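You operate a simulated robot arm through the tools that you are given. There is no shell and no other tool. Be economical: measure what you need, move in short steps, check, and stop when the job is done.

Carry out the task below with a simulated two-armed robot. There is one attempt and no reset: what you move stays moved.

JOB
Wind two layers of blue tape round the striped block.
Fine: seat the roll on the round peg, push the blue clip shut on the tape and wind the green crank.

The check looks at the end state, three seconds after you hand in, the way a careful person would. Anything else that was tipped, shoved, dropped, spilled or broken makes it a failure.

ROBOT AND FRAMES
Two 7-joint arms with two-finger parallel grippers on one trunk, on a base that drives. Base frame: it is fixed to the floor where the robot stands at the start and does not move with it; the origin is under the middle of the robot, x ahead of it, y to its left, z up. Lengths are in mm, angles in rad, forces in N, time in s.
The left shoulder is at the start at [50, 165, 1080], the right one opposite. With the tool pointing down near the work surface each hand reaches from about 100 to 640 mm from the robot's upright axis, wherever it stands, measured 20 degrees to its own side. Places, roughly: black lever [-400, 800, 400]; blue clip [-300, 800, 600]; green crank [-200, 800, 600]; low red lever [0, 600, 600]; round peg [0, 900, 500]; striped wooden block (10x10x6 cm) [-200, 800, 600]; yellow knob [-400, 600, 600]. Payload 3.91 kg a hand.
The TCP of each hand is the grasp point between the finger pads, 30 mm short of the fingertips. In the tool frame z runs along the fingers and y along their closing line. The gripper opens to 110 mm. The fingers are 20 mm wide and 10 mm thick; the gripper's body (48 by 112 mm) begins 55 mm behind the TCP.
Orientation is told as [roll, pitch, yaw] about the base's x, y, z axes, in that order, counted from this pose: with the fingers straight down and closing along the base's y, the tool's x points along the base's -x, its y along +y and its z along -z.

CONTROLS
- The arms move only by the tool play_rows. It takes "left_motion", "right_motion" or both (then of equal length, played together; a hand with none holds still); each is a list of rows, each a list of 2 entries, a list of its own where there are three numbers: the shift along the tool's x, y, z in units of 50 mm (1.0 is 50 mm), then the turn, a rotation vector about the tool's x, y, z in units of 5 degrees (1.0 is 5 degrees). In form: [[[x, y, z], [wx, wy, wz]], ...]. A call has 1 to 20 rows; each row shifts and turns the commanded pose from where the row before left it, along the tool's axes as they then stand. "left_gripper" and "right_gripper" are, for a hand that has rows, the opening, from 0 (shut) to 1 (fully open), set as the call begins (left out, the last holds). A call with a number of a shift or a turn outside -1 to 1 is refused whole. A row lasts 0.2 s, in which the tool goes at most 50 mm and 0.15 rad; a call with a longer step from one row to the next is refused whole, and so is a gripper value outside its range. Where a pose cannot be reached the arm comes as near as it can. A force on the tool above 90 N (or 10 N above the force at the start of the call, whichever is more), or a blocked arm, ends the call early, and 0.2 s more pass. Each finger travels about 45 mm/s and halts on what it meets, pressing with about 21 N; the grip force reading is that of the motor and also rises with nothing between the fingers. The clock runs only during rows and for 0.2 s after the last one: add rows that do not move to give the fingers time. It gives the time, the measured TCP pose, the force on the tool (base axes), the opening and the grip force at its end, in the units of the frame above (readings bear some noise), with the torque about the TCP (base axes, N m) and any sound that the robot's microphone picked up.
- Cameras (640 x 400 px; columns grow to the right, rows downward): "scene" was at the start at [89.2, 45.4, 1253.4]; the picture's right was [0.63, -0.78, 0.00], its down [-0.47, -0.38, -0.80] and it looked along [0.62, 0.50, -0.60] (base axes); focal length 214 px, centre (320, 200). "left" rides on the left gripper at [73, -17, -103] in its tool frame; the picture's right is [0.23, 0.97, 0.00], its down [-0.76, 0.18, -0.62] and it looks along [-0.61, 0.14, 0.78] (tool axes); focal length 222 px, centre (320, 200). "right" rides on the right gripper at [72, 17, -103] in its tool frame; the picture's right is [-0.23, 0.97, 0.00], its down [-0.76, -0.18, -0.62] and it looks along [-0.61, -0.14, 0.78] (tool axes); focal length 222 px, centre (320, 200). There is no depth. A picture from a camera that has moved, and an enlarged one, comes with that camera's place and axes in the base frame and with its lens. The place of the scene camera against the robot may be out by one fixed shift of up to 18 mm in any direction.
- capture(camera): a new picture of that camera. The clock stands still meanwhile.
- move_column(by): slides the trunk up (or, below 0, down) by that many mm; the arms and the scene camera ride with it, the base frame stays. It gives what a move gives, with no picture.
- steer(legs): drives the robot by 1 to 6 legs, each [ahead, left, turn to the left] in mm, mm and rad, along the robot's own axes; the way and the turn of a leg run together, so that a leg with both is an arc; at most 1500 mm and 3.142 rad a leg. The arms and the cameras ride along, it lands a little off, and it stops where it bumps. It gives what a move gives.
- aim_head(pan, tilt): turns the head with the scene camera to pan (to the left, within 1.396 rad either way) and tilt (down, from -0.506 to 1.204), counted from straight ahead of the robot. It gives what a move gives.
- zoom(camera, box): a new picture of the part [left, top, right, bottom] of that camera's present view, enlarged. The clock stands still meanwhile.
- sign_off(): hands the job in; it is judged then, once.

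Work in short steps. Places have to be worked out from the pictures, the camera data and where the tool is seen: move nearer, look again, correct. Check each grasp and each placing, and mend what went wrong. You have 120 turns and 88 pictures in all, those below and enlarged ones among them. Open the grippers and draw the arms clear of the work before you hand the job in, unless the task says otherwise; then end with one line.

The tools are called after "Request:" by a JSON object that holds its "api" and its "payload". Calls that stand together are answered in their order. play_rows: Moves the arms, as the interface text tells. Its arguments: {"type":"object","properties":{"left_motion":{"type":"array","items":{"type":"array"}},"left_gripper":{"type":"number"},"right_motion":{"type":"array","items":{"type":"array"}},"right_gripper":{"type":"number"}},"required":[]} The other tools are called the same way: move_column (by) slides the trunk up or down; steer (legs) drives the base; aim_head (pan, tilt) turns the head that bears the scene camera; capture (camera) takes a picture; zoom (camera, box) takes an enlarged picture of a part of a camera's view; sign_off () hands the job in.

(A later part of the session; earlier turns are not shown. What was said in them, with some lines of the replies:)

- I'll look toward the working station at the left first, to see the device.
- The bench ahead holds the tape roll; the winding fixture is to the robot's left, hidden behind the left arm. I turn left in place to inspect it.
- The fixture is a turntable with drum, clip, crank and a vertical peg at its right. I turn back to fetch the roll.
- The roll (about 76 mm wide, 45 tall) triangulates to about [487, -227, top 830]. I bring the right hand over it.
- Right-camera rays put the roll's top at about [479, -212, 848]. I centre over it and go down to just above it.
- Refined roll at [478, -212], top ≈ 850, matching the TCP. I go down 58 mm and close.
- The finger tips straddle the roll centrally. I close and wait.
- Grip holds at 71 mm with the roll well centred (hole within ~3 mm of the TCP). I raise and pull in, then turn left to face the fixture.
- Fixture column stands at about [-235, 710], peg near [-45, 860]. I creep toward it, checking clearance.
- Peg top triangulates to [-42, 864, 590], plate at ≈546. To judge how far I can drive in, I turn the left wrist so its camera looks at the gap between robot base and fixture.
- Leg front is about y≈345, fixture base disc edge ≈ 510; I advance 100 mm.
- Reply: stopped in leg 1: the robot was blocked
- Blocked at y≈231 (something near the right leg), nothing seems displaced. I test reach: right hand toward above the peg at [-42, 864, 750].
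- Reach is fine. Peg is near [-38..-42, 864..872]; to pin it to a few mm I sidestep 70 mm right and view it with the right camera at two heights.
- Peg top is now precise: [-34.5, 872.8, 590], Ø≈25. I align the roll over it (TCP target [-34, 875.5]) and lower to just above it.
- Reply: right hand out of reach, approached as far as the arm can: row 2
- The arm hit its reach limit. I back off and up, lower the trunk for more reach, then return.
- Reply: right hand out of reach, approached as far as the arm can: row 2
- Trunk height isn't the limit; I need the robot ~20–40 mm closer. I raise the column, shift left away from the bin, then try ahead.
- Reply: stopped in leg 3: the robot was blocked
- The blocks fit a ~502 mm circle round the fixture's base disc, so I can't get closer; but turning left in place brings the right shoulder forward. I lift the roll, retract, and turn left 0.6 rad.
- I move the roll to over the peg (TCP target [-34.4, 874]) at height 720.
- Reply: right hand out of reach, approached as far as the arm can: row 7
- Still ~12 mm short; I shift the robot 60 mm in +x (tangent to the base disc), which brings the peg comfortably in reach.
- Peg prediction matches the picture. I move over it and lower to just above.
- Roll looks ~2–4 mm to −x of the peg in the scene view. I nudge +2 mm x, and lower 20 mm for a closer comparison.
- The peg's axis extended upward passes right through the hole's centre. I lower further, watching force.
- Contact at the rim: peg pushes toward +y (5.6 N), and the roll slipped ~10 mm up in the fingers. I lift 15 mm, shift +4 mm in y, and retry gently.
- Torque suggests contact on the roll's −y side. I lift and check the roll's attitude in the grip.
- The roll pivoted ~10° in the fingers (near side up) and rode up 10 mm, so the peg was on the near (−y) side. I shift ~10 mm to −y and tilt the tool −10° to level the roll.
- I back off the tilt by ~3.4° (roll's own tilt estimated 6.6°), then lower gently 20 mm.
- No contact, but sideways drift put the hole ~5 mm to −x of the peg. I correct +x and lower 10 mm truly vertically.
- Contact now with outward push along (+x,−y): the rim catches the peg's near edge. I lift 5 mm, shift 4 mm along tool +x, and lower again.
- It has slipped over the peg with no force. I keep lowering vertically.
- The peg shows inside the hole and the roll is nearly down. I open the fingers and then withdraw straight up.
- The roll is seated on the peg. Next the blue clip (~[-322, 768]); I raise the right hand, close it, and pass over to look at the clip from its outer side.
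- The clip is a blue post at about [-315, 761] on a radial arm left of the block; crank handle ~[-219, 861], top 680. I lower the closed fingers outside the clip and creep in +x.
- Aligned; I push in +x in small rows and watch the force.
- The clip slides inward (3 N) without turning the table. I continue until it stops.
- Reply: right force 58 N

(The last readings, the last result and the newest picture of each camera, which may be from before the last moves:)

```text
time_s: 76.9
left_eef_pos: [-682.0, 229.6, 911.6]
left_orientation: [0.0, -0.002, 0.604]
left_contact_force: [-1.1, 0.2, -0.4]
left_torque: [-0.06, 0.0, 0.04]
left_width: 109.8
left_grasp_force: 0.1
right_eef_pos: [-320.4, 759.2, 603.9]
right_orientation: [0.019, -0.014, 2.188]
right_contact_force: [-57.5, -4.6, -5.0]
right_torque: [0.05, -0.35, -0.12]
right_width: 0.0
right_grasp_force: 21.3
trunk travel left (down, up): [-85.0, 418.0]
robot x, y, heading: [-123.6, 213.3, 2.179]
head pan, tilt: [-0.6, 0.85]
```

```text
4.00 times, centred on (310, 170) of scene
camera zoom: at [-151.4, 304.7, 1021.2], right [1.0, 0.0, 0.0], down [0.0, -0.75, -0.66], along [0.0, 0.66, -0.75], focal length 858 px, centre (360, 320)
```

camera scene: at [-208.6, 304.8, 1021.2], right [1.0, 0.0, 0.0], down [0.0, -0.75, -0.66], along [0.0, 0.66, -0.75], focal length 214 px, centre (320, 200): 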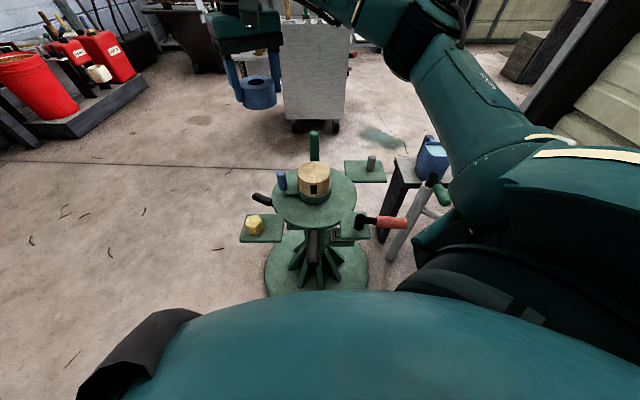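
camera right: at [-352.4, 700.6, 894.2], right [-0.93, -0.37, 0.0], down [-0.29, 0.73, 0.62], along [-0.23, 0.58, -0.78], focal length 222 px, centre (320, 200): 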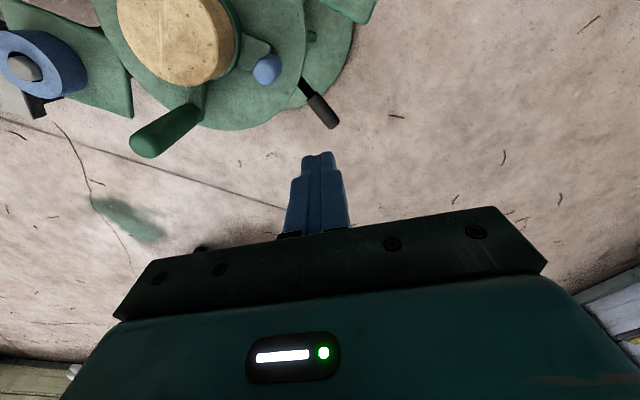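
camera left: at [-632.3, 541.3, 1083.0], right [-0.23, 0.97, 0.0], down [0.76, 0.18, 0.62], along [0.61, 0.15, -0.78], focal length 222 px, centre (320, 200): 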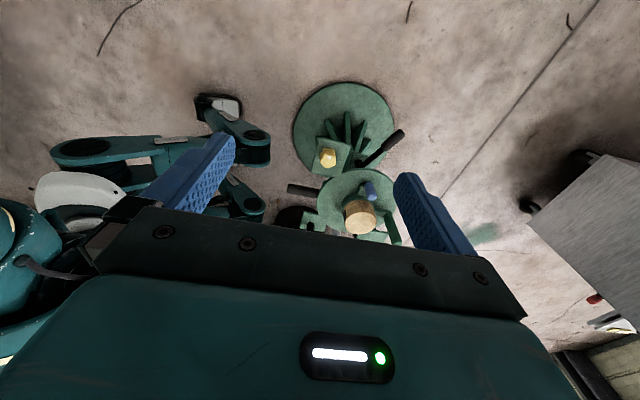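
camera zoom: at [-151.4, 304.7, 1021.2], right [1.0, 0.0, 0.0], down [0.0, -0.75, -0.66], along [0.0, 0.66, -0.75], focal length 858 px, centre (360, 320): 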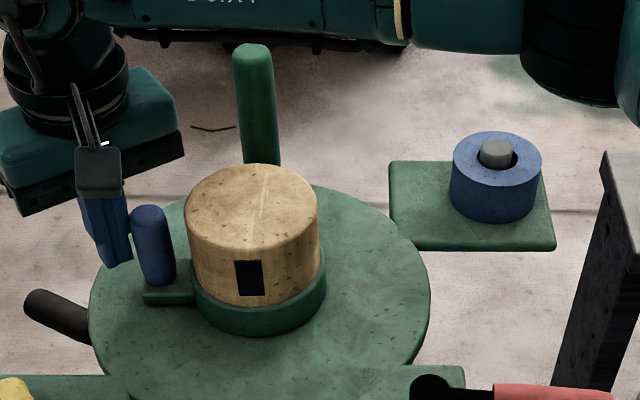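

Firm stop at 57 N: the clip is at the end of its travel. I withdraw and see whether it stays.

Request:
{"api": "play_rows", "payload": {"right_motion": [[[-0.2, 0.29, 0], [0, 0, 0]], [[-0.4, 0.58, 0], [0, 0, 0]], [[-0.4, 0.58, -0.3], [0, 0, 0]], [[0, 0, -0.9], [0, 0, 0]], [[0, 0, -0.9], [0, 0, 0]], [[0, 0, -0.9], [0, 0, 0]], [[0, 0, -0.9], [0, 0, 0]], [[0, 0, 0], [0, 0, 0]]]}}

Request:
{"api": "zoom", "payload": {"camera": "scene", "box": [230, 100, 430, 225]}}

Request:
{"api": "zoom", "payload": {"camera": "right", "box": [0, 0, 350, 180]}}

```text
time_s: 78.7
left_eef_pos: [-680.1, 231.2, 913.1]
left_orientation: [0.003, -0.001, 0.602]
left_contact_force: [0.2, 0.5, 0.8]
left_torque: [-0.01, 0.01, 0.0]
left_width: 110.0
left_grasp_force: 0.0
right_eef_pos: [-396.5, 761.8, 798.3]
right_orientation: [0.0, -0.001, 2.175]
right_contact_force: [-0.2, -0.2, 0.2]
right_torque: [0.01, -0.02, -0.01]
right_width: 0.0
right_grasp_force: 21.3
trunk travel left (down, up): [-85.0, 418.0]
robot x, y, heading: [-125.9, 211.6, 2.167]
head pan, tilt: [-0.6, 0.85]
```

```text
3.20 times, centred on (330, 162) of scene
camera zoom: at [-148.7, 304.6, 1021.2], right [1.0, 0.0, 0.0], down [0.0, -0.75, -0.66], along [0.0, 0.66, -0.75], focal length 686 px, centre (288, 320)
```

zoom: 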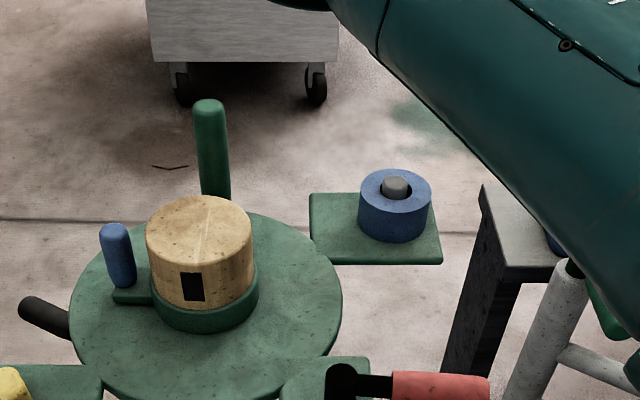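

```text
1.83 times, centred on (175, 90) of right
camera zoom: at [-369.7, 692.9, 901.4], right [-0.93, -0.37, 0.0], down [-0.29, 0.73, 0.62], along [-0.23, 0.58, -0.78], focal length 406 px, centre (585, 401)
```

zoom: 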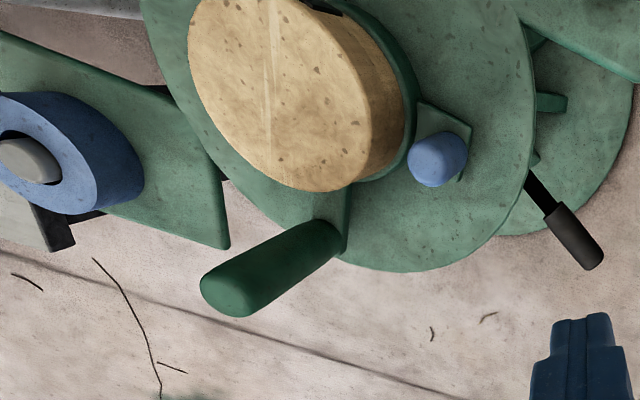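

The clip holds shut. Now the crank: handle ≈[-219, 861], top ≈680, block top only 605, so a downward grip at TCP z≈655 clears everything. I move above it, open.

Request:
{"api": "play_rows", "payload": {"right_motion": [[[0.076, -0.808, 0], [0, 0, 0]], [[0.076, -0.808, 0], [0, 0, 0]], [[0.076, -0.808, 0], [0, 0, 0]], [[0.076, -0.808, 0], [0, 0, 0]], [[0.076, -0.808, 0], [0, 0, 0]], [[0, 0, 0], [0, 0, 0]]], "right_gripper": 0.7}}

Request:
{"api": "capture", "payload": {"camera": "right"}}

```text
time_s: 80.1
left_eef_pos: [-679.6, 231.2, 913.2]
left_orientation: [0.001, -0.002, 0.604]
left_contact_force: [0.8, -0.6, -0.7]
left_torque: [-0.01, 0.02, -0.01]
left_width: 110.2
left_grasp_force: 0.1
right_eef_pos: [-219.6, 861.0, 796.3]
right_orientation: [0.001, 0.001, 2.176]
right_contact_force: [-0.4, -0.7, 0.8]
right_torque: [0.0, 0.0, -0.03]
right_width: 77.1
right_grasp_force: 0.1
trunk travel left (down, up): [-85.0, 418.0]
robot x, y, heading: [-125.5, 211.4, 2.174]
head pan, tilt: [-0.6, 0.85]
```

```text
23 pictures are left
camera right: at [-193.0, 792.8, 899.7], right [-0.93, -0.37, 0.0], down [-0.29, 0.73, 0.62], along [-0.23, 0.58, -0.78], focal length 222 px, centre (320, 200)
```

right: 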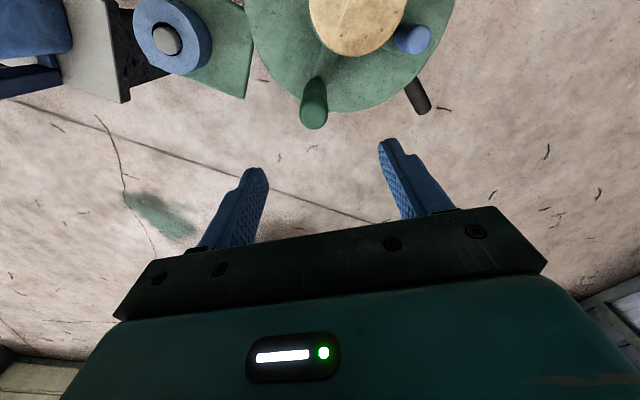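

Handle is at ≈[-213, 859]. I centre, descend to TCP z≈655 and close on it.

Request:
{"api": "play_rows", "payload": {"right_motion": [[[0.108, -0.086, 0.6], [0, 0, 0]], [[0, 0, 0.7], [0, 0, 0]], [[0, 0, 0.6], [0, 0, 0]], [[0, 0, 0.5], [0, 0, 0]], [[0, 0, 0.42], [0, 0, 0]], [[0, 0, 0], [0, 0, 0]]]}}

Request:
{"api": "capture", "payload": {"camera": "right"}}

Request:
{"api": "play_rows", "payload": {"right_motion": [[[0, 0, 0], [0, 0, 0]], [[0, 0, 0], [0, 0, 0]], [[0, 0, 0], [0, 0, 0]], [[0, 0, 0], [0, 0, 0]], [[0, 0, 0], [0, 0, 0]]], "right_gripper": 0}}

```text
time_s: 81.5
left_eef_pos: [-680.1, 231.3, 913.3]
left_orientation: [0.001, 0.001, 0.602]
left_contact_force: [-0.5, -1.1, 0.3]
left_torque: [-0.02, 0.0, 0.01]
left_width: 110.2
left_grasp_force: 0.0
right_eef_pos: [-213.4, 860.1, 656.4]
right_orientation: [0.0, -0.001, 2.175]
right_contact_force: [-0.3, 0.5, -1.6]
right_torque: [0.0, 0.06, -0.02]
right_width: 77.2
right_grasp_force: 0.2
trunk travel left (down, up): [-85.0, 418.0]
robot x, y, heading: [-124.5, 211.4, 2.176]
head pan, tilt: [-0.6, 0.85]
```

```text
22 pictures are left
camera right: at [-187.0, 789.9, 760.1], right [-0.93, -0.37, 0.0], down [-0.29, 0.73, 0.62], along [-0.23, 0.58, -0.78], focal length 222 px, centre (320, 200)
```

right: 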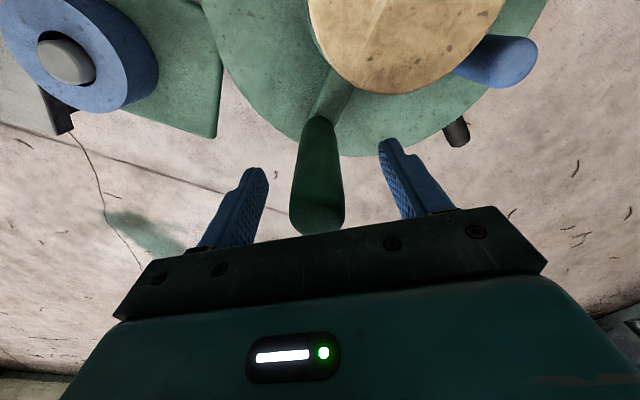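

```text
time_s: 82.7
left_eef_pos: [-680.0, 230.9, 913.2]
left_orientation: [0.003, 0.001, 0.603]
left_contact_force: [0.3, 0.3, -0.2]
left_torque: [-0.03, -0.02, 0.01]
left_width: 110.1
left_grasp_force: 0.0
right_eef_pos: [-214.1, 858.3, 656.1]
right_orientation: [0.0, -0.001, 2.176]
right_contact_force: [0.8, 4.7, -0.4]
right_torque: [0.35, -0.03, 0.0]
right_width: 29.6
right_grasp_force: 44.7
trunk travel left (down, up): [-85.0, 418.0]
robot x, y, heading: [-123.3, 212.0, 2.169]
head pan, tilt: [-0.6, 0.85]
```

Handle gripped (29.6 mm). I start turning counter-clockwise (tape then runs off the roll along the back): 30° first, checking force.

Request:
{"api": "play_rows", "payload": {"right_motion": [[[-0.177, 0.29, 0], [0, 0, 0]], [[-0.124, 0.317, 0], [0, 0, 0]], [[-0.067, 0.333, 0], [0, 0, 0]], [[0, 0, 0], [0, 0, 0]]]}}

Request:
{"api": "zoom", "payload": {"camera": "scene", "box": [230, 100, 430, 225]}}

```text
time_s: 83.6
left_eef_pos: [-678.6, 235.1, 914.6]
left_orientation: [0.001, 0.002, 0.596]
left_contact_force: [-0.1, 0.3, -0.4]
left_torque: [0.0, 0.0, 0.02]
left_width: 110.0
left_grasp_force: 0.0
right_eef_pos: [-228.2, 861.3, 655.7]
right_orientation: [-0.033, 0.018, 2.119]
right_contact_force: [16.5, -3.2, 8.4]
right_torque: [-1.76, 1.52, -0.14]
right_width: 31.4
right_grasp_force: 44.6
trunk travel left (down, up): [-85.0, 418.0]
robot x, y, heading: [-122.0, 209.1, 2.17]
head pan, tilt: [-0.6, 0.85]
stopped in row 4 (right hand): the force on the tool passed its limit (the readings are from after the stop); the commanded pose is now the measured one
```

```text
3.20 times, centred on (330, 162) of scene
camera zoom: at [-145.5, 304.2, 1021.3], right [1.0, -0.01, 0.0], down [-0.01, -0.75, -0.66], along [0.0, 0.66, -0.75], focal length 686 px, centre (288, 320)
```

zoom: 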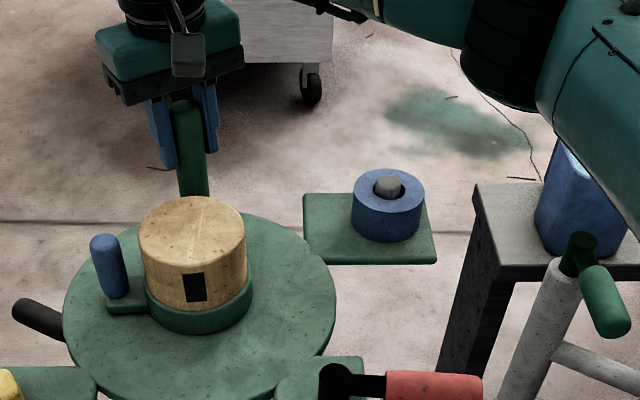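

The table turned only ~8° before the force limit, so this direction seems blocked (ratchet-like). I try clockwise instead, gently.

Request:
{"api": "play_rows", "payload": {"right_motion": [[[0.17, -0.294, 0], [0, 0, 0]], [[0.219, -0.26, 0], [0, 0, 0]], [[0, 0, 0], [0, 0, 0]]]}}

Request:
{"api": "zoom", "payload": {"camera": "scene", "box": [230, 100, 430, 225]}}

```text
time_s: 84.4
left_eef_pos: [-679.0, 234.5, 914.3]
left_orientation: [0.003, 0.0, 0.597]
left_contact_force: [0.9, -0.6, 0.9]
left_torque: [-0.02, 0.01, 0.0]
left_width: 110.1
left_grasp_force: 0.1
right_eef_pos: [-200.6, 858.1, 655.5]
right_orientation: [-0.032, 0.016, 2.127]
right_contact_force: [-6.9, -3.4, -1.8]
right_torque: [-0.17, 2.85, -0.55]
right_width: 31.0
right_grasp_force: 44.9
trunk travel left (down, up): [-85.0, 418.0]
robot x, y, heading: [-121.0, 211.7, 2.166]
head pan, tilt: [-0.6, 0.85]
```

```text
3.20 times, centred on (330, 162) of scene
camera zoom: at [-146.7, 304.8, 1021.1], right [1.0, 0.0, 0.0], down [0.0, -0.75, -0.66], along [0.0, 0.66, -0.75], focal length 686 px, centre (288, 320)
```

zoom: 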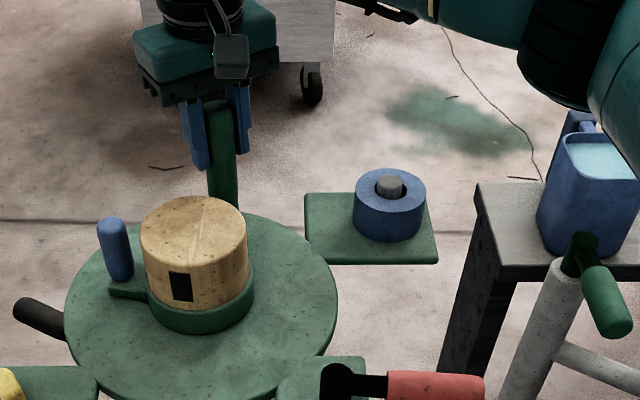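

Clockwise turns freely (~7 N). I continue clockwise another 60° and check.

Request:
{"api": "play_rows", "payload": {"right_motion": [[[0.286, -0.194, 0], [0, 0, 0]], [[0.295, -0.175, 0], [0, 0, 0]], [[0.321, -0.121, 0], [0, 0, 0]], [[0.337, -0.064, 0], [0, 0, 0]], [[0.343, -0.004, 0], [0, 0, 0]], [[0.338, 0.055, 0], [0, 0, 0]], [[0, 0, 0], [0, 0, 0]]]}}

Request:
{"api": "zoom", "payload": {"camera": "scene", "box": [230, 100, 430, 225]}}

```text
time_s: 86.0
left_eef_pos: [-676.8, 237.3, 913.6]
left_orientation: [0.001, 0.002, 0.595]
left_contact_force: [-0.1, 0.2, 0.4]
left_torque: [0.0, -0.03, -0.01]
left_width: 109.9
left_grasp_force: 0.1
right_eef_pos: [-122.6, 791.3, 656.7]
right_orientation: [-0.036, 0.02, 2.12]
right_contact_force: [17.9, 9.8, -10.6]
right_torque: [-1.0, 2.07, -0.38]
right_width: 30.8
right_grasp_force: 44.9
trunk travel left (down, up): [-85.0, 418.0]
robot x, y, heading: [-122.8, 210.9, 2.163]
head pan, tilt: [-0.6, 0.85]
```

```text
3.20 times, centred on (330, 162) of scene
camera zoom: at [-145.4, 306.2, 1020.9], right [1.0, -0.01, 0.0], down [0.0, -0.75, -0.66], along [0.0, 0.66, -0.75], focal length 686 px, centre (288, 320)
```

zoom: 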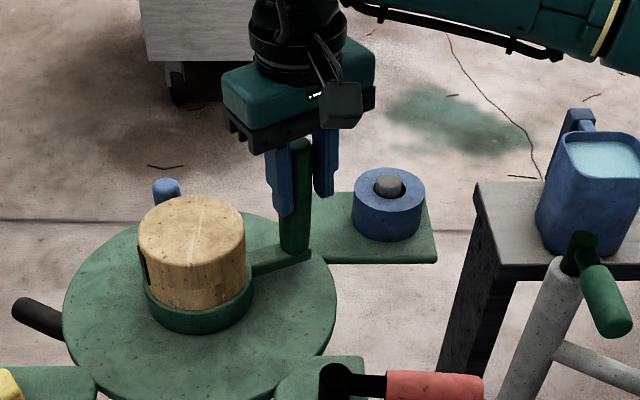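

It turns well; reaction suggests the axis is ~[-214, 763], R≈97. I continue clockwise 100°.

Request:
{"api": "play_rows", "payload": {"right_motion": [[[0.334, 0.078, 0], [0, 0, 0]], [[0.293, 0.168, 0], [0, 0, 0]], [[0.259, 0.217, 0], [0, 0, 0]], [[0.218, 0.259, 0], [0, 0, 0]], [[0.17, 0.292, 0], [0, 0, 0]], [[0.116, 0.317, 0], [0, 0, 0]], [[0.059, 0.333, 0], [0, 0, 0]], [[0.001, 0.338, 0], [0, 0, 0]], [[-0.058, 0.333, 0], [0, 0, 0]], [[-0.115, 0.318, 0], [0, 0, 0]], [[0, 0, 0], [0, 0, 0]]]}}

Request:
{"api": "zoom", "payload": {"camera": "scene", "box": [230, 100, 430, 225]}}

```text
time_s: 87.0
left_eef_pos: [-678.1, 236.6, 913.8]
left_orientation: [0.001, 0.002, 0.592]
left_contact_force: [-0.4, 0.2, -0.9]
left_torque: [0.0, 0.01, 0.0]
left_width: 110.0
left_grasp_force: 0.1
right_eef_pos: [-115.8, 721.7, 656.8]
right_orientation: [-0.062, 0.043, 2.108]
right_contact_force: [-0.3, -0.2, -0.3]
right_torque: [0.03, 0.01, 0.01]
right_width: 0.1
right_grasp_force: 37.7
trunk travel left (down, up): [-85.0, 418.0]
robot x, y, heading: [-123.0, 208.6, 2.164]
head pan, tilt: [-0.6, 0.85]
stopped in row 5 (right hand): the force on the tool passed its limit (the readings are from after the stop); the commanded pose is now the measured one
```

```text
3.20 times, centred on (330, 162) of scene
camera zoom: at [-146.4, 304.8, 1021.2], right [1.0, -0.01, 0.0], down [0.0, -0.75, -0.66], along [0.01, 0.66, -0.75], focal length 686 px, centre (288, 320)
```

zoom: 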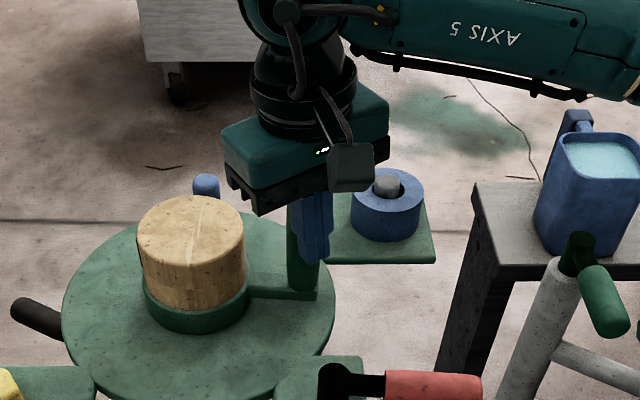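

The fingers slid off because the push had turned along the open side of the gripper. I'll crank in half-turns with the wrist turning along, regripping between. First raise, re-level and look at the handle.

Request:
{"api": "play_rows", "payload": {"right_motion": [[[0, 0, -0.6], [0, 0, 0]], [[0, 0, -0.8], [0, 0, 0]], [[0, 0, -0.8], [0, 0, 0]], [[0, 0, 0], [-0.71, -0.49, 0]], [[0, 0, 0], [0, 0, 0]], [[0, 0, 0], [0, 0, 0]]], "right_gripper": 0}}

Request:
{"api": "capture", "payload": {"camera": "right"}}

```text
time_s: 88.4
left_eef_pos: [-678.5, 235.2, 913.8]
left_orientation: [0.002, 0.0, 0.592]
left_contact_force: [0.2, -0.2, 0.0]
left_torque: [-0.01, 0.01, 0.0]
left_width: 110.1
left_grasp_force: 0.0
right_eef_pos: [-123.4, 723.7, 766.6]
right_orientation: [-0.001, 0.003, 2.108]
right_contact_force: [-0.3, 0.0, 0.3]
right_torque: [0.04, -0.01, 0.02]
right_width: 0.0
right_grasp_force: 37.8
trunk travel left (down, up): [-85.0, 418.0]
robot x, y, heading: [-124.5, 211.4, 2.163]
head pan, tilt: [-0.6, 0.85]
```

```text
17 pictures are left
camera right: at [-101.2, 653.8, 869.6], right [-0.95, -0.3, 0.0], down [-0.24, 0.75, 0.62], along [-0.19, 0.59, -0.78], focal length 222 px, centre (320, 200)
```

right: 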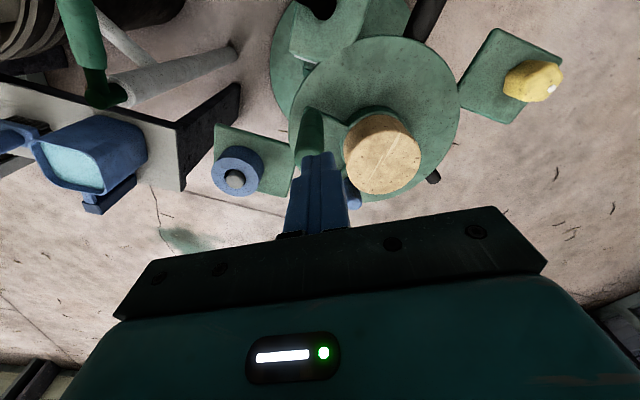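

Handle now ≈[-121, 748] (φ≈−9° about axis [-217, 762]). I open, centre over it and descend.

Request:
{"api": "play_rows", "payload": {"right_motion": [[[-0.196, -0.145, 0], [0, 0, 0]], [[-0.197, -0.145, 0], [0, 0, 0]], [[0, 0, 0], [0, 0, 0]], [[0, 0, 0.5], [0, 0, 0]], [[0, 0, 0.6], [0, 0, 0]], [[0, 0, 0.6], [0, 0, 0]], [[0, 0, 0.5], [0, 0, 0]], [[0, 0, 0], [0, 0, 0]]], "right_gripper": 0.65}}

Request:
{"api": "capture", "payload": {"camera": "right"}}

```text
time_s: 90.2
left_eef_pos: [-677.3, 235.4, 913.6]
left_orientation: [0.003, 0.0, 0.593]
left_contact_force: [0.0, 0.3, 0.3]
left_torque: [-0.03, 0.02, 0.0]
left_width: 109.7
left_grasp_force: 0.1
right_eef_pos: [-120.6, 748.0, 656.8]
right_orientation: [-0.003, 0.003, 2.109]
right_contact_force: [-0.1, 0.4, 1.0]
right_torque: [0.01, 0.0, -0.02]
right_width: 71.6
right_grasp_force: 0.0
trunk travel left (down, up): [-85.0, 418.0]
robot x, y, heading: [-123.5, 210.6, 2.166]
head pan, tilt: [-0.6, 0.85]
```

```text
16 pictures are left
camera right: at [-98.2, 677.2, 759.3], right [-0.95, -0.3, 0.0], down [-0.24, 0.75, 0.62], along [-0.19, 0.59, -0.78], focal length 222 px, centre (320, 200)
```

right: 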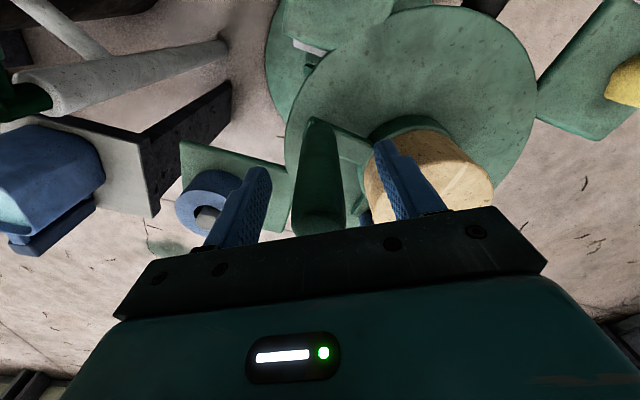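

Handle sits between the fingers. I close and crank 80° clockwise with the wrist following.

Request:
{"api": "play_rows", "payload": {"right_motion": [[[0, 0, 0], [0, 0, 0]], [[0, 0, 0], [0, 0, 0]], [[0, 0, 0], [0, 0, 0]], [[0, 0, 0], [0, 0, 0]], [[0.241, 0.237, 0], [0, 0, 1]], [[0.219, 0.258, 0], [0, 0, 1]], [[0.196, 0.275, 0], [0, 0, 1]], [[0.171, 0.292, 0], [0, 0, 1]], [[0.145, 0.305, 0], [0, 0, 1]], [[0.118, 0.317, 0], [0, 0, 1]], [[0.09, 0.326, 0], [0, 0, 1]], [[0.061, 0.333, 0], [0, 0, 1]], [[0, 0, 0], [0, 0, 0]]], "right_gripper": 0}}

Request:
{"api": "zoom", "payload": {"camera": "scene", "box": [230, 100, 430, 225]}}

```text
time_s: 93.0
left_eef_pos: [-679.2, 234.5, 913.4]
left_orientation: [0.004, 0.001, 0.594]
left_contact_force: [0.0, -0.1, -0.1]
left_torque: [0.0, -0.01, -0.07]
left_width: 110.2
left_grasp_force: 0.1
right_eef_pos: [-215.1, 665.7, 656.0]
right_orientation: [0.001, 0.0, 1.409]
right_contact_force: [-0.9, 0.3, 0.6]
right_torque: [0.25, -0.02, -0.04]
right_width: 29.3
right_grasp_force: 44.9
trunk travel left (down, up): [-85.0, 418.0]
robot x, y, heading: [-123.3, 212.2, 2.166]
head pan, tilt: [-0.6, 0.85]
```

```text
3.20 times, centred on (330, 162) of scene
camera zoom: at [-145.6, 304.6, 1021.2], right [1.0, -0.01, 0.0], down [-0.01, -0.75, -0.66], along [0.0, 0.66, -0.75], focal length 686 px, centre (288, 320)
```

zoom: 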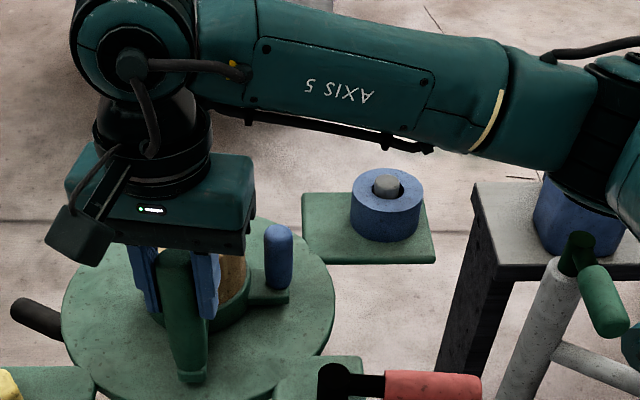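

Force is nearly nil and R fits. I carry on another 120° clockwise.

Request:
{"api": "play_rows", "payload": {"right_motion": [[[0.032, 0.337, 0], [0, 0, 1]], [[0.002, 0.338, 0], [0, 0, 1]], [[-0.027, 0.337, 0], [0, 0, 1]], [[-0.056, 0.333, 0], [0, 0, 1]], [[-0.085, 0.327, 0], [0, 0, 1]], [[-0.113, 0.318, 0], [0, 0, 1]], [[-0.141, 0.307, 0], [0, 0, 1]], [[-0.167, 0.294, 0], [0, 0, 1]], [[-0.192, 0.278, 0], [0, 0, 1]], [[-0.215, 0.26, 0], [0, 0, 1]], [[-0.237, 0.241, 0], [0, 0, 1]], [[-0.257, 0.219, 0], [0, 0, 1]], [[0, 0, 0], [0, 0, 0]]]}}

Request:
{"api": "zoom", "payload": {"camera": "scene", "box": [230, 100, 430, 225]}}

```text
time_s: 95.8
left_eef_pos: [-677.6, 235.3, 913.5]
left_orientation: [0.004, 0.0, 0.592]
left_contact_force: [0.5, 0.1, 0.7]
left_torque: [0.02, 0.01, -0.01]
left_width: 109.9
left_grasp_force: 0.0
right_eef_pos: [-300.5, 808.3, 655.3]
right_orientation: [-0.002, -0.002, 0.36]
right_contact_force: [0.3, -4.2, 5.0]
right_torque: [1.25, -0.17, -0.32]
right_width: 29.8
right_grasp_force: 45.0
trunk travel left (down, up): [-85.0, 418.0]
robot x, y, heading: [-121.9, 211.0, 2.162]
head pan, tilt: [-0.6, 0.85]
```

```text
3.20 times, centred on (330, 162) of scene
camera zoom: at [-145.4, 303.9, 1021.3], right [1.0, -0.01, 0.0], down [-0.01, -0.75, -0.66], along [0.0, 0.66, -0.75], focal length 686 px, centre (288, 320)
```

zoom: 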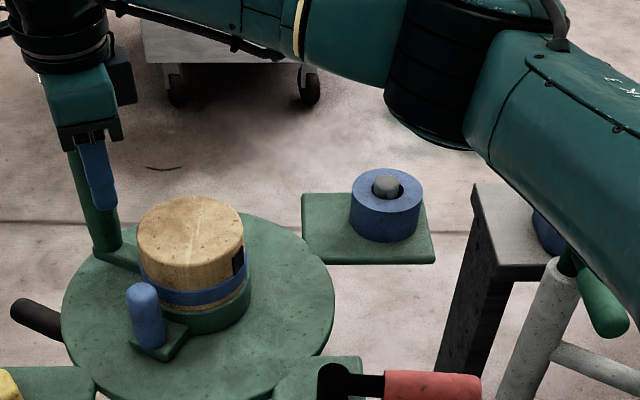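

Blue tape is now winding on the block; total clockwise ≈ 299°. I open, rotate the wrist back +75° around the handle, then regrip.

Request:
{"api": "play_rows", "payload": {"right_motion": [[[0, 0, 0], [0, 0, 0]], [[0, 0, 0], [0, 0, 0]], [[0, 0, 0], [0, 0, 0]], [[0, 0, 0], [0, 0, -1]], [[0, 0, 0], [0, 0, -1]], [[0, 0, 0], [0, 0, -1]], [[0, 0, 0], [0, 0, -1]], [[0, 0, 0], [0, 0, -1]], [[0, 0, 0], [0, 0, -1]], [[0, 0, 0], [0, 0, -1]], [[0, 0, 0], [0, 0, -1]], [[0, 0, 0], [0, 0, -1]], [[0, 0, 0], [0, 0, -1]], [[0, 0, 0], [0, 0, -1]], [[0, 0, 0], [0, 0, -1]], [[0, 0, 0], [0, 0, -1]], [[0, 0, 0], [0, 0, -1]], [[0, 0, 0], [0, 0, -1]], [[0, 0, 0], [0, 0, 0]]], "right_gripper": 0.65}}

Request:
{"api": "zoom", "payload": {"camera": "scene", "box": [230, 100, 430, 225]}}

```text
time_s: 99.8
left_eef_pos: [-677.2, 235.5, 913.7]
left_orientation: [0.003, -0.002, 0.593]
left_contact_force: [0.3, -0.9, -0.3]
left_torque: [0.01, 0.03, -0.02]
left_width: 110.1
left_grasp_force: 0.0
right_eef_pos: [-301.4, 809.8, 655.4]
right_orientation: [-0.001, 0.002, 1.675]
right_contact_force: [-0.3, -0.1, 0.2]
right_torque: [0.02, 0.0, -0.02]
right_width: 71.5
right_grasp_force: 0.1
trunk travel left (down, up): [-85.0, 418.0]
robot x, y, heading: [-122.0, 211.0, 2.164]
head pan, tilt: [-0.6, 0.85]
```

```text
3.20 times, centred on (330, 162) of scene
camera zoom: at [-145.5, 304.6, 1021.2], right [1.0, -0.01, 0.0], down [-0.01, -0.75, -0.66], along [0.01, 0.66, -0.75], focal length 686 px, centre (288, 320)
```

zoom: 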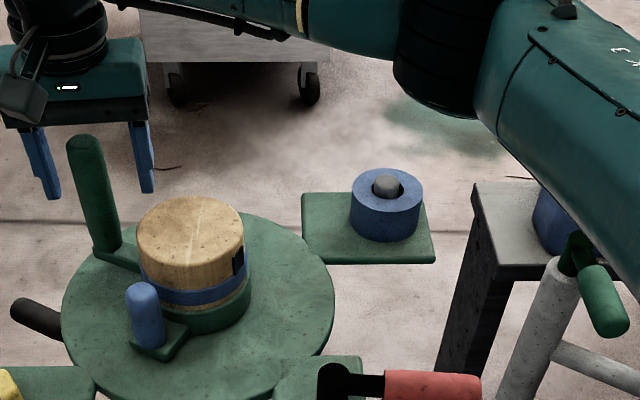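

Handle sits about 8 mm off-centre toward −x; better fit axis [-221, 763], R=100. I correct while closing, then crank 120° clockwise.

Request:
{"api": "play_rows", "payload": {"right_motion": [[[-0.037, 0.145, 0], [0, 0, 0]], [[0, 0, 0], [0, 0, 0]], [[0, 0, 0], [0, 0, 0]], [[0, 0, 0], [0, 0, 0]], [[-0.269, -0.222, 0], [0, 0, 1]], [[-0.248, -0.245, 0], [0, 0, 1]], [[-0.226, -0.265, 0], [0, 0, 1]], [[-0.202, -0.284, 0], [0, 0, 1]], [[-0.176, -0.301, 0], [0, 0, 1]], [[-0.15, -0.315, 0], [0, 0, 1]], [[-0.122, -0.327, 0], [0, 0, 1]], [[-0.093, -0.336, 0], [0, 0, 1]], [[-0.063, -0.343, 0], [0, 0, 1]], [[-0.033, -0.347, 0], [0, 0, 1]], [[-0.002, -0.349, 0], [0, 0, 1]], [[0.028, -0.347, 0], [0, 0, 1]], [[0, 0, 0], [0, 0, 0]]], "right_gripper": 0}}

Request:
{"api": "zoom", "payload": {"camera": "scene", "box": [230, 100, 430, 225]}}

```text
time_s: 103.4
left_eef_pos: [-676.2, 234.4, 913.8]
left_orientation: [0.004, 0.001, 0.592]
left_contact_force: [0.0, -0.8, -1.6]
left_torque: [0.04, -0.01, 0.01]
left_width: 110.1
left_grasp_force: 0.0
right_eef_pos: [-135.9, 813.8, 655.6]
right_orientation: [-0.004, -0.003, 0.623]
right_contact_force: [2.0, 2.9, -2.2]
right_torque: [2.08, 0.51, -0.11]
right_width: 29.9
right_grasp_force: 45.3
trunk travel left (down, up): [-85.0, 418.0]
robot x, y, heading: [-122.7, 210.8, 2.164]
head pan, tilt: [-0.6, 0.85]
```

```text
3.20 times, centred on (330, 162) of scene
camera zoom: at [-145.3, 304.5, 1021.2], right [1.0, -0.01, 0.0], down [-0.01, -0.75, -0.66], along [0.01, 0.66, -0.75], focal length 686 px, centre (288, 320)
```

zoom: 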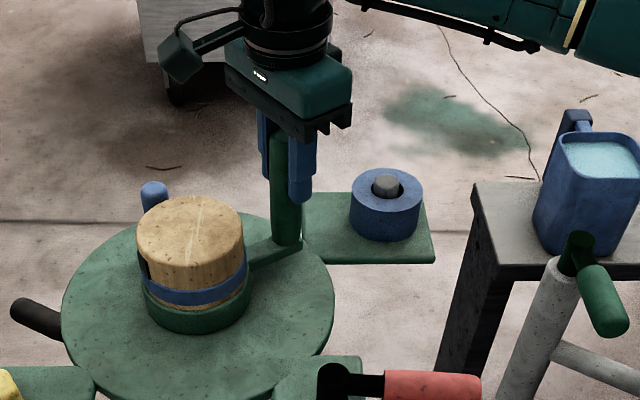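

Going well (≈419°). I continue 100°, then open and turn the wrist back +70°.

Request:
{"api": "play_rows", "payload": {"right_motion": [[[0.058, -0.344, 0], [0, 0, 1]], [[0.088, -0.337, 0], [0, 0, 1]], [[0.117, -0.328, 0], [0, 0, 1]], [[0.145, -0.317, 0], [0, 0, 1]], [[0.172, -0.303, 0], [0, 0, 1]], [[0.198, -0.287, 0], [0, 0, 1]], [[0.222, -0.269, 0], [0, 0, 1]], [[0.245, -0.248, 0], [0, 0, 1]], [[0.265, -0.226, 0], [0, 0, 1]], [[0.284, -0.202, 0], [0, 0, 1]], [[0, 0, 0], [0, 0, 0]]]}}

Request:
{"api": "zoom", "payload": {"camera": "scene", "box": [230, 100, 430, 225]}}

```text
time_s: 105.8
left_eef_pos: [-677.7, 235.7, 913.9]
left_orientation: [0.003, 0.001, 0.594]
left_contact_force: [-0.5, 0.0, -0.1]
left_torque: [-0.02, 0.03, -0.02]
left_width: 110.0
left_grasp_force: 0.0
right_eef_pos: [-184.1, 669.0, 656.8]
right_orientation: [-0.002, -0.003, -0.251]
right_contact_force: [4.5, 6.4, 4.3]
right_torque: [0.69, -1.09, -0.58]
right_width: 29.3
right_grasp_force: 44.9
trunk travel left (down, up): [-85.0, 418.0]
robot x, y, heading: [-123.5, 213.2, 2.169]
head pan, tilt: [-0.6, 0.85]
```

```text
3.20 times, centred on (330, 162) of scene
camera zoom: at [-145.3, 304.6, 1021.3], right [1.0, -0.01, 0.0], down [-0.01, -0.75, -0.66], along [0.01, 0.66, -0.75], focal length 686 px, centre (288, 320)
```

zoom: 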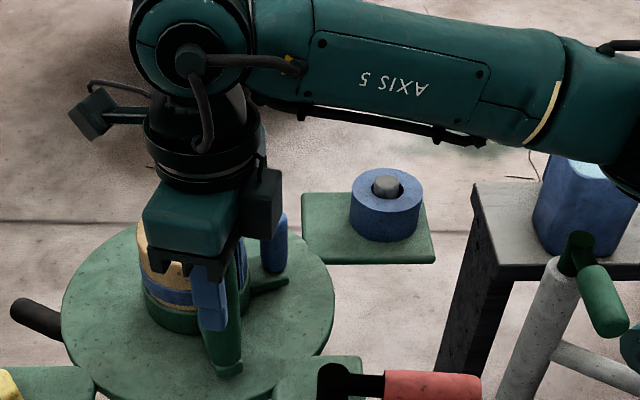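

≈519° done. Open, rotate wrist back +70°, and verify the handle is between the fingers.

Request:
{"api": "play_rows", "payload": {"right_motion": [[[0, 0, 0], [0, 0, 0]], [[0, 0, 0], [0, 0, 0]], [[0, 0, 0], [0, 0, 0]], [[0, 0, 0], [0, 0, -1]], [[0, 0, 0], [0, 0, -1]], [[0, 0, 0], [0, 0, -1]], [[0, 0, 0], [0, 0, -1]], [[0, 0, 0], [0, 0, -1]], [[0, 0, 0], [0, 0, -1]], [[0, 0, 0], [0, 0, -1]], [[0, 0, 0], [0, 0, -1]], [[0, 0, 0], [0, 0, -1]], [[0, 0, 0], [0, 0, -1]], [[0, 0, 0], [0, 0, -1]], [[0, 0, 0], [0, 0, -1]], [[0, 0, 0], [0, 0, -1]], [[0, 0, 0], [0, 0, -1]], [[0, 0, 0], [0, 0, 0]]], "right_gripper": 0.65}}

Request:
{"api": "capture", "payload": {"camera": "right"}}

```text
time_s: 109.6
left_eef_pos: [-677.5, 235.4, 913.9]
left_orientation: [0.004, 0.0, 0.594]
left_contact_force: [0.9, 0.0, 0.8]
left_torque: [-0.01, -0.02, 0.0]
left_width: 110.0
left_grasp_force: 0.1
right_eef_pos: [-184.5, 668.6, 656.6]
right_orientation: [-0.004, 0.0, 0.975]
right_contact_force: [-0.1, 0.1, 0.8]
right_torque: [0.03, -0.01, 0.01]
right_width: 71.5
right_grasp_force: 0.0
trunk travel left (down, up): [-85.0, 418.0]
robot x, y, heading: [-121.2, 213.4, 2.163]
head pan, tilt: [-0.6, 0.85]
```

```text
10 pictures are left
camera right: at [-240.3, 618.9, 759.3], right [-0.68, 0.73, 0.0], down [0.57, 0.53, 0.62], along [0.46, 0.42, -0.78], focal length 222 px, centre (320, 200)
```

right: 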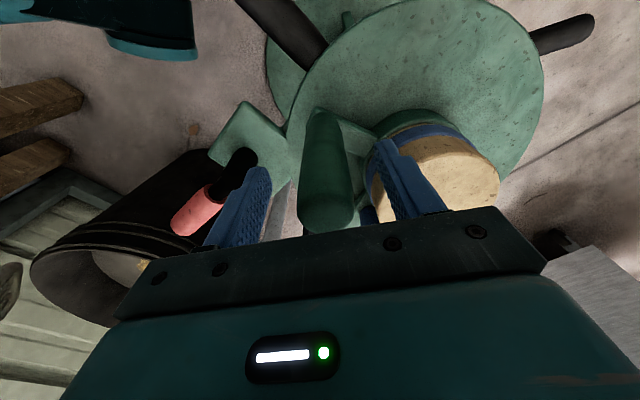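

Handle centred between the fingers. Close and crank 130°.

Request:
{"api": "play_rows", "payload": {"right_motion": [[[0, 0, 0], [0, 0, 0]], [[0, 0, 0], [0, 0, 0]], [[0, 0, 0], [0, 0, 0]], [[0, 0, 0], [0, 0, 0]], [[0.271, 0.22, 0], [0, 0, 1]], [[0.25, 0.243, 0], [0, 0, 1]], [[0.228, 0.264, 0], [0, 0, 1]], [[0.204, 0.282, 0], [0, 0, 1]], [[0.179, 0.299, 0], [0, 0, 1]], [[0.152, 0.314, 0], [0, 0, 1]], [[0.124, 0.326, 0], [0, 0, 1]], [[0.096, 0.335, 0], [0, 0, 1]], [[0.066, 0.342, 0], [0, 0, 1]], [[0.036, 0.347, 0], [0, 0, 1]], [[0.005, 0.349, 0], [0, 0, 1]], [[-0.025, 0.348, 0], [0, 0, 1]], [[-0.055, 0.344, 0], [0, 0, 1]], [[0, 0, 0], [0, 0, 0]]], "right_gripper": 0}}

Request:
{"api": "zoom", "payload": {"camera": "scene", "box": [230, 100, 430, 225]}}

```text
time_s: 113.4
left_eef_pos: [-677.4, 235.2, 912.5]
left_orientation: [0.004, 0.0, 0.594]
left_contact_force: [-0.1, 0.0, 0.4]
left_torque: [0.02, 0.01, 0.0]
left_width: 109.7
left_grasp_force: 0.0
right_eef_pos: [-316.5, 793.5, 656.3]
right_orientation: [-0.002, -0.004, -0.163]
right_contact_force: [0.1, -0.3, 1.9]
right_torque: [0.36, -0.32, -0.07]
right_width: 29.5
right_grasp_force: 44.9
trunk travel left (down, up): [-85.0, 418.0]
robot x, y, heading: [-117.0, 212.1, 2.164]
head pan, tilt: [-0.6, 0.85]
```

```text
3.20 times, centred on (330, 162) of scene
camera zoom: at [-145.4, 304.4, 1021.2], right [1.0, -0.01, 0.0], down [-0.01, -0.75, -0.66], along [0.01, 0.66, -0.75], focal length 686 px, centre (288, 320)
```

zoom: 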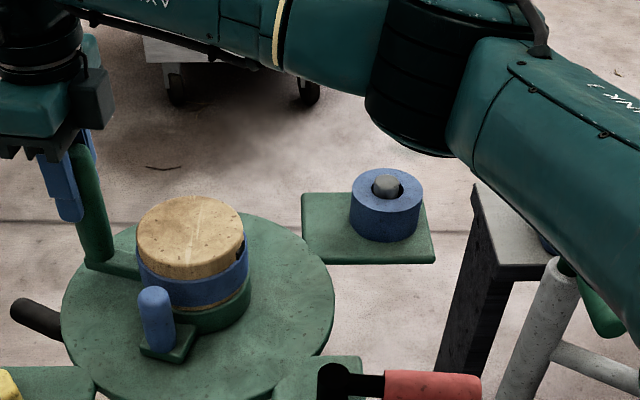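

Second layer forming (≈645°). I crank another 90° to pass two full turns.

Request:
{"api": "play_rows", "payload": {"right_motion": [[[-0.085, 0.338, 0], [0, 0, 1]], [[-0.114, 0.329, 0], [0, 0, 1]], [[-0.142, 0.318, 0], [0, 0, 1]], [[-0.17, 0.305, 0], [0, 0, 1]], [[-0.195, 0.289, 0], [0, 0, 1]], [[-0.22, 0.271, 0], [0, 0, 1]], [[-0.243, 0.25, 0], [0, 0, 1]], [[-0.264, 0.228, 0], [0, 0, 1]], [[-0.282, 0.204, 0], [0, 0, 1]], [[0, 0, 0], [0, 0, 0]]]}}

Request:
{"api": "zoom", "payload": {"camera": "scene", "box": [230, 100, 430, 225]}}

```text
time_s: 115.6
left_eef_pos: [-677.1, 236.2, 913.1]
left_orientation: [0.004, 0.0, 0.593]
left_contact_force: [0.2, -0.6, -0.2]
left_torque: [0.01, -0.01, -0.02]
left_width: 110.0
left_grasp_force: 0.2
right_eef_pos: [-190.0, 856.7, 655.7]
right_orientation: [0.001, -0.001, -0.947]
right_contact_force: [-1.1, -1.7, -2.2]
right_torque: [0.53, 0.84, 0.07]
right_width: 29.4
right_grasp_force: 45.0
trunk travel left (down, up): [-85.0, 418.0]
robot x, y, heading: [-119.5, 216.4, 2.164]
head pan, tilt: [-0.6, 0.85]
```

```text
3.20 times, centred on (330, 162) of scene
camera zoom: at [-145.3, 304.6, 1021.2], right [1.0, -0.01, 0.0], down [-0.01, -0.75, -0.66], along [0.01, 0.66, -0.75], focal length 686 px, centre (288, 320)
```

zoom: 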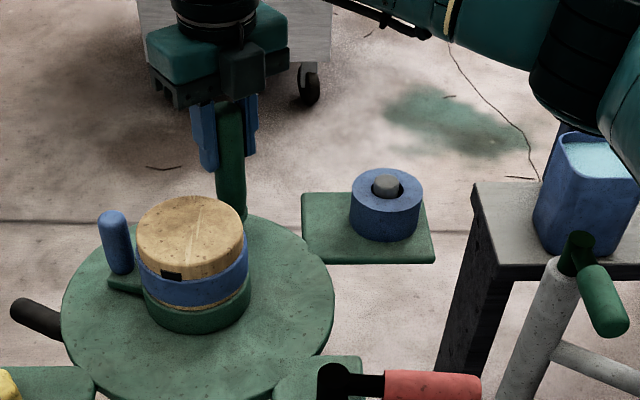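

≈734° turned; a double-height band is on the block. I add ~20° for margin, then open and lift straight off.

Request:
{"api": "play_rows", "payload": {"right_motion": [[[-0.299, 0.179, 0], [0, 0, 1]], [[-0.314, 0.152, 0], [0, 0, 1]], [[0, 0, 0], [0, 0, 0]]]}}

Request:
{"api": "play_rows", "payload": {"right_motion": [[[0, 0, 0], [0, 0, 0]], [[0, 0, 0], [0, 0, 0]], [[0, 0, 0], [0, 0, 0]], [[0, 0, 0], [0, 0, 0]], [[0, 0, -0.6], [0, 0, 0]], [[0, 0, -0.8], [0, 0, 0]], [[0, 0, -0.8], [0, 0, 0]], [[0, 0, -0.8], [0, 0, 0]], [[0, 0, 0], [0, 0, 0]]], "right_gripper": 1}}

Request:
{"api": "zoom", "payload": {"camera": "scene", "box": [240, 135, 360, 210]}}

```text
time_s: 116.4
left_eef_pos: [-678.0, 235.8, 913.6]
left_orientation: [0.002, 0.001, 0.594]
left_contact_force: [0.2, 0.7, -0.5]
left_torque: [-0.02, -0.01, 0.01]
left_width: 110.3
left_grasp_force: 0.1
right_eef_pos: [-160.0, 840.3, 655.2]
right_orientation: [-0.001, -0.001, -1.122]
right_contact_force: [-4.7, 2.3, -4.3]
right_torque: [0.48, 1.44, -0.51]
right_width: 29.5
right_grasp_force: 44.9
trunk travel left (down, up): [-85.0, 418.0]
robot x, y, heading: [-120.5, 210.4, 2.164]
head pan, tilt: [-0.6, 0.85]
```

```text
time_s: 118.4
left_eef_pos: [-678.2, 235.4, 913.7]
left_orientation: [0.003, 0.001, 0.594]
left_contact_force: [-0.1, -0.6, 0.1]
left_torque: [0.03, 0.0, -0.01]
left_width: 109.9
left_grasp_force: 0.0
right_eef_pos: [-161.1, 840.4, 805.7]
right_orientation: [0.003, -0.002, -1.12]
right_contact_force: [0.4, -0.5, -0.3]
right_torque: [-0.01, 0.01, -0.01]
right_width: 109.9
right_grasp_force: 0.1
trunk travel left (down, up): [-85.0, 418.0]
robot x, y, heading: [-120.6, 211.4, 2.166]
head pan, tilt: [-0.6, 0.85]
```

```text
5.33 times, centred on (300, 172) of scene
camera zoom: at [-145.5, 304.5, 1021.2], right [1.0, -0.01, 0.0], down [-0.01, -0.75, -0.66], along [0.01, 0.66, -0.75], focal length 1144 px, centre (427, 347)
```

zoom: 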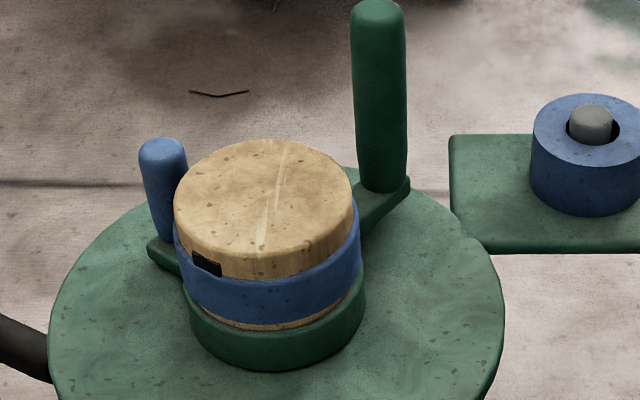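

Two-high blue band, clip shut, roll on the peg. I draw the arm up and back clear of the work and take a last look.

Request:
{"api": "play_rows", "payload": {"right_motion": [[[0, 0, -0.8], [0, 0, 0]], [[-0.5, -0.13, -0.6], [0, 0, 0]], [[-0.6, -0.15, -0.4], [0, 0, 0]], [[-0.6, -0.15, -0.3], [0, 0, 0]], [[-0.6, -0.15, 0], [0, 0, 0]], [[0, 0, 0], [0, 0, 0]]]}}

Request:
{"api": "capture", "payload": {"camera": "scene"}}

```text
time_s: 119.8
left_eef_pos: [-677.2, 236.0, 913.8]
left_orientation: [0.003, 0.0, 0.593]
left_contact_force: [-0.2, 0.1, 0.5]
left_torque: [-0.02, 0.02, -0.01]
left_width: 109.8
left_grasp_force: 0.1
right_eef_pos: [-137.1, 723.6, 910.6]
right_orientation: [0.002, -0.004, -1.121]
right_contact_force: [0.0, -0.4, 0.2]
right_torque: [0.02, -0.01, 0.01]
right_width: 109.9
right_grasp_force: 0.0
trunk travel left (down, up): [-85.0, 418.0]
robot x, y, heading: [-120.8, 217.4, 2.164]
head pan, tilt: [-0.6, 0.85]
```

```text
6 pictures are left
camera scene: at [-145.5, 304.6, 1021.2], right [1.0, -0.01, 0.0], down [-0.01, -0.75, -0.66], along [0.01, 0.66, -0.75], focal length 214 px, centre (320, 200)
```

scene: 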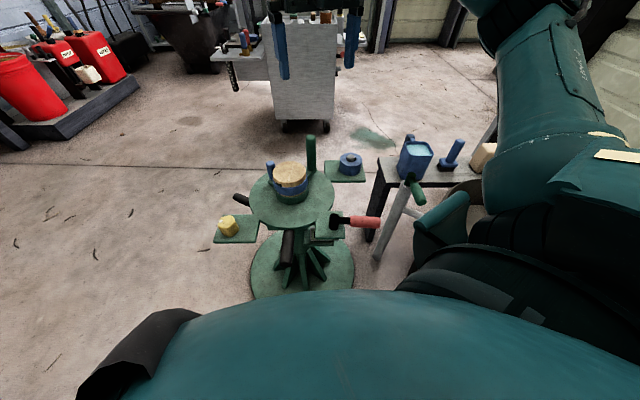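

Everything else is undisturbed, the hands are open and about 300 mm above the work; I hand in.

Request:
{"api": "sign_off", "payload": {}}

```text
The job is handed in.
```

The roll is on the peg, the clip is shut, and about two turns of blue tape (roughly 750° of crank) are wound on the striped block. The hands are open and clear. While positioning, the base stopped against the fixture's base disc three times. I saw nothing moved or knocked over in the pictures, but I didn't check every object individually.
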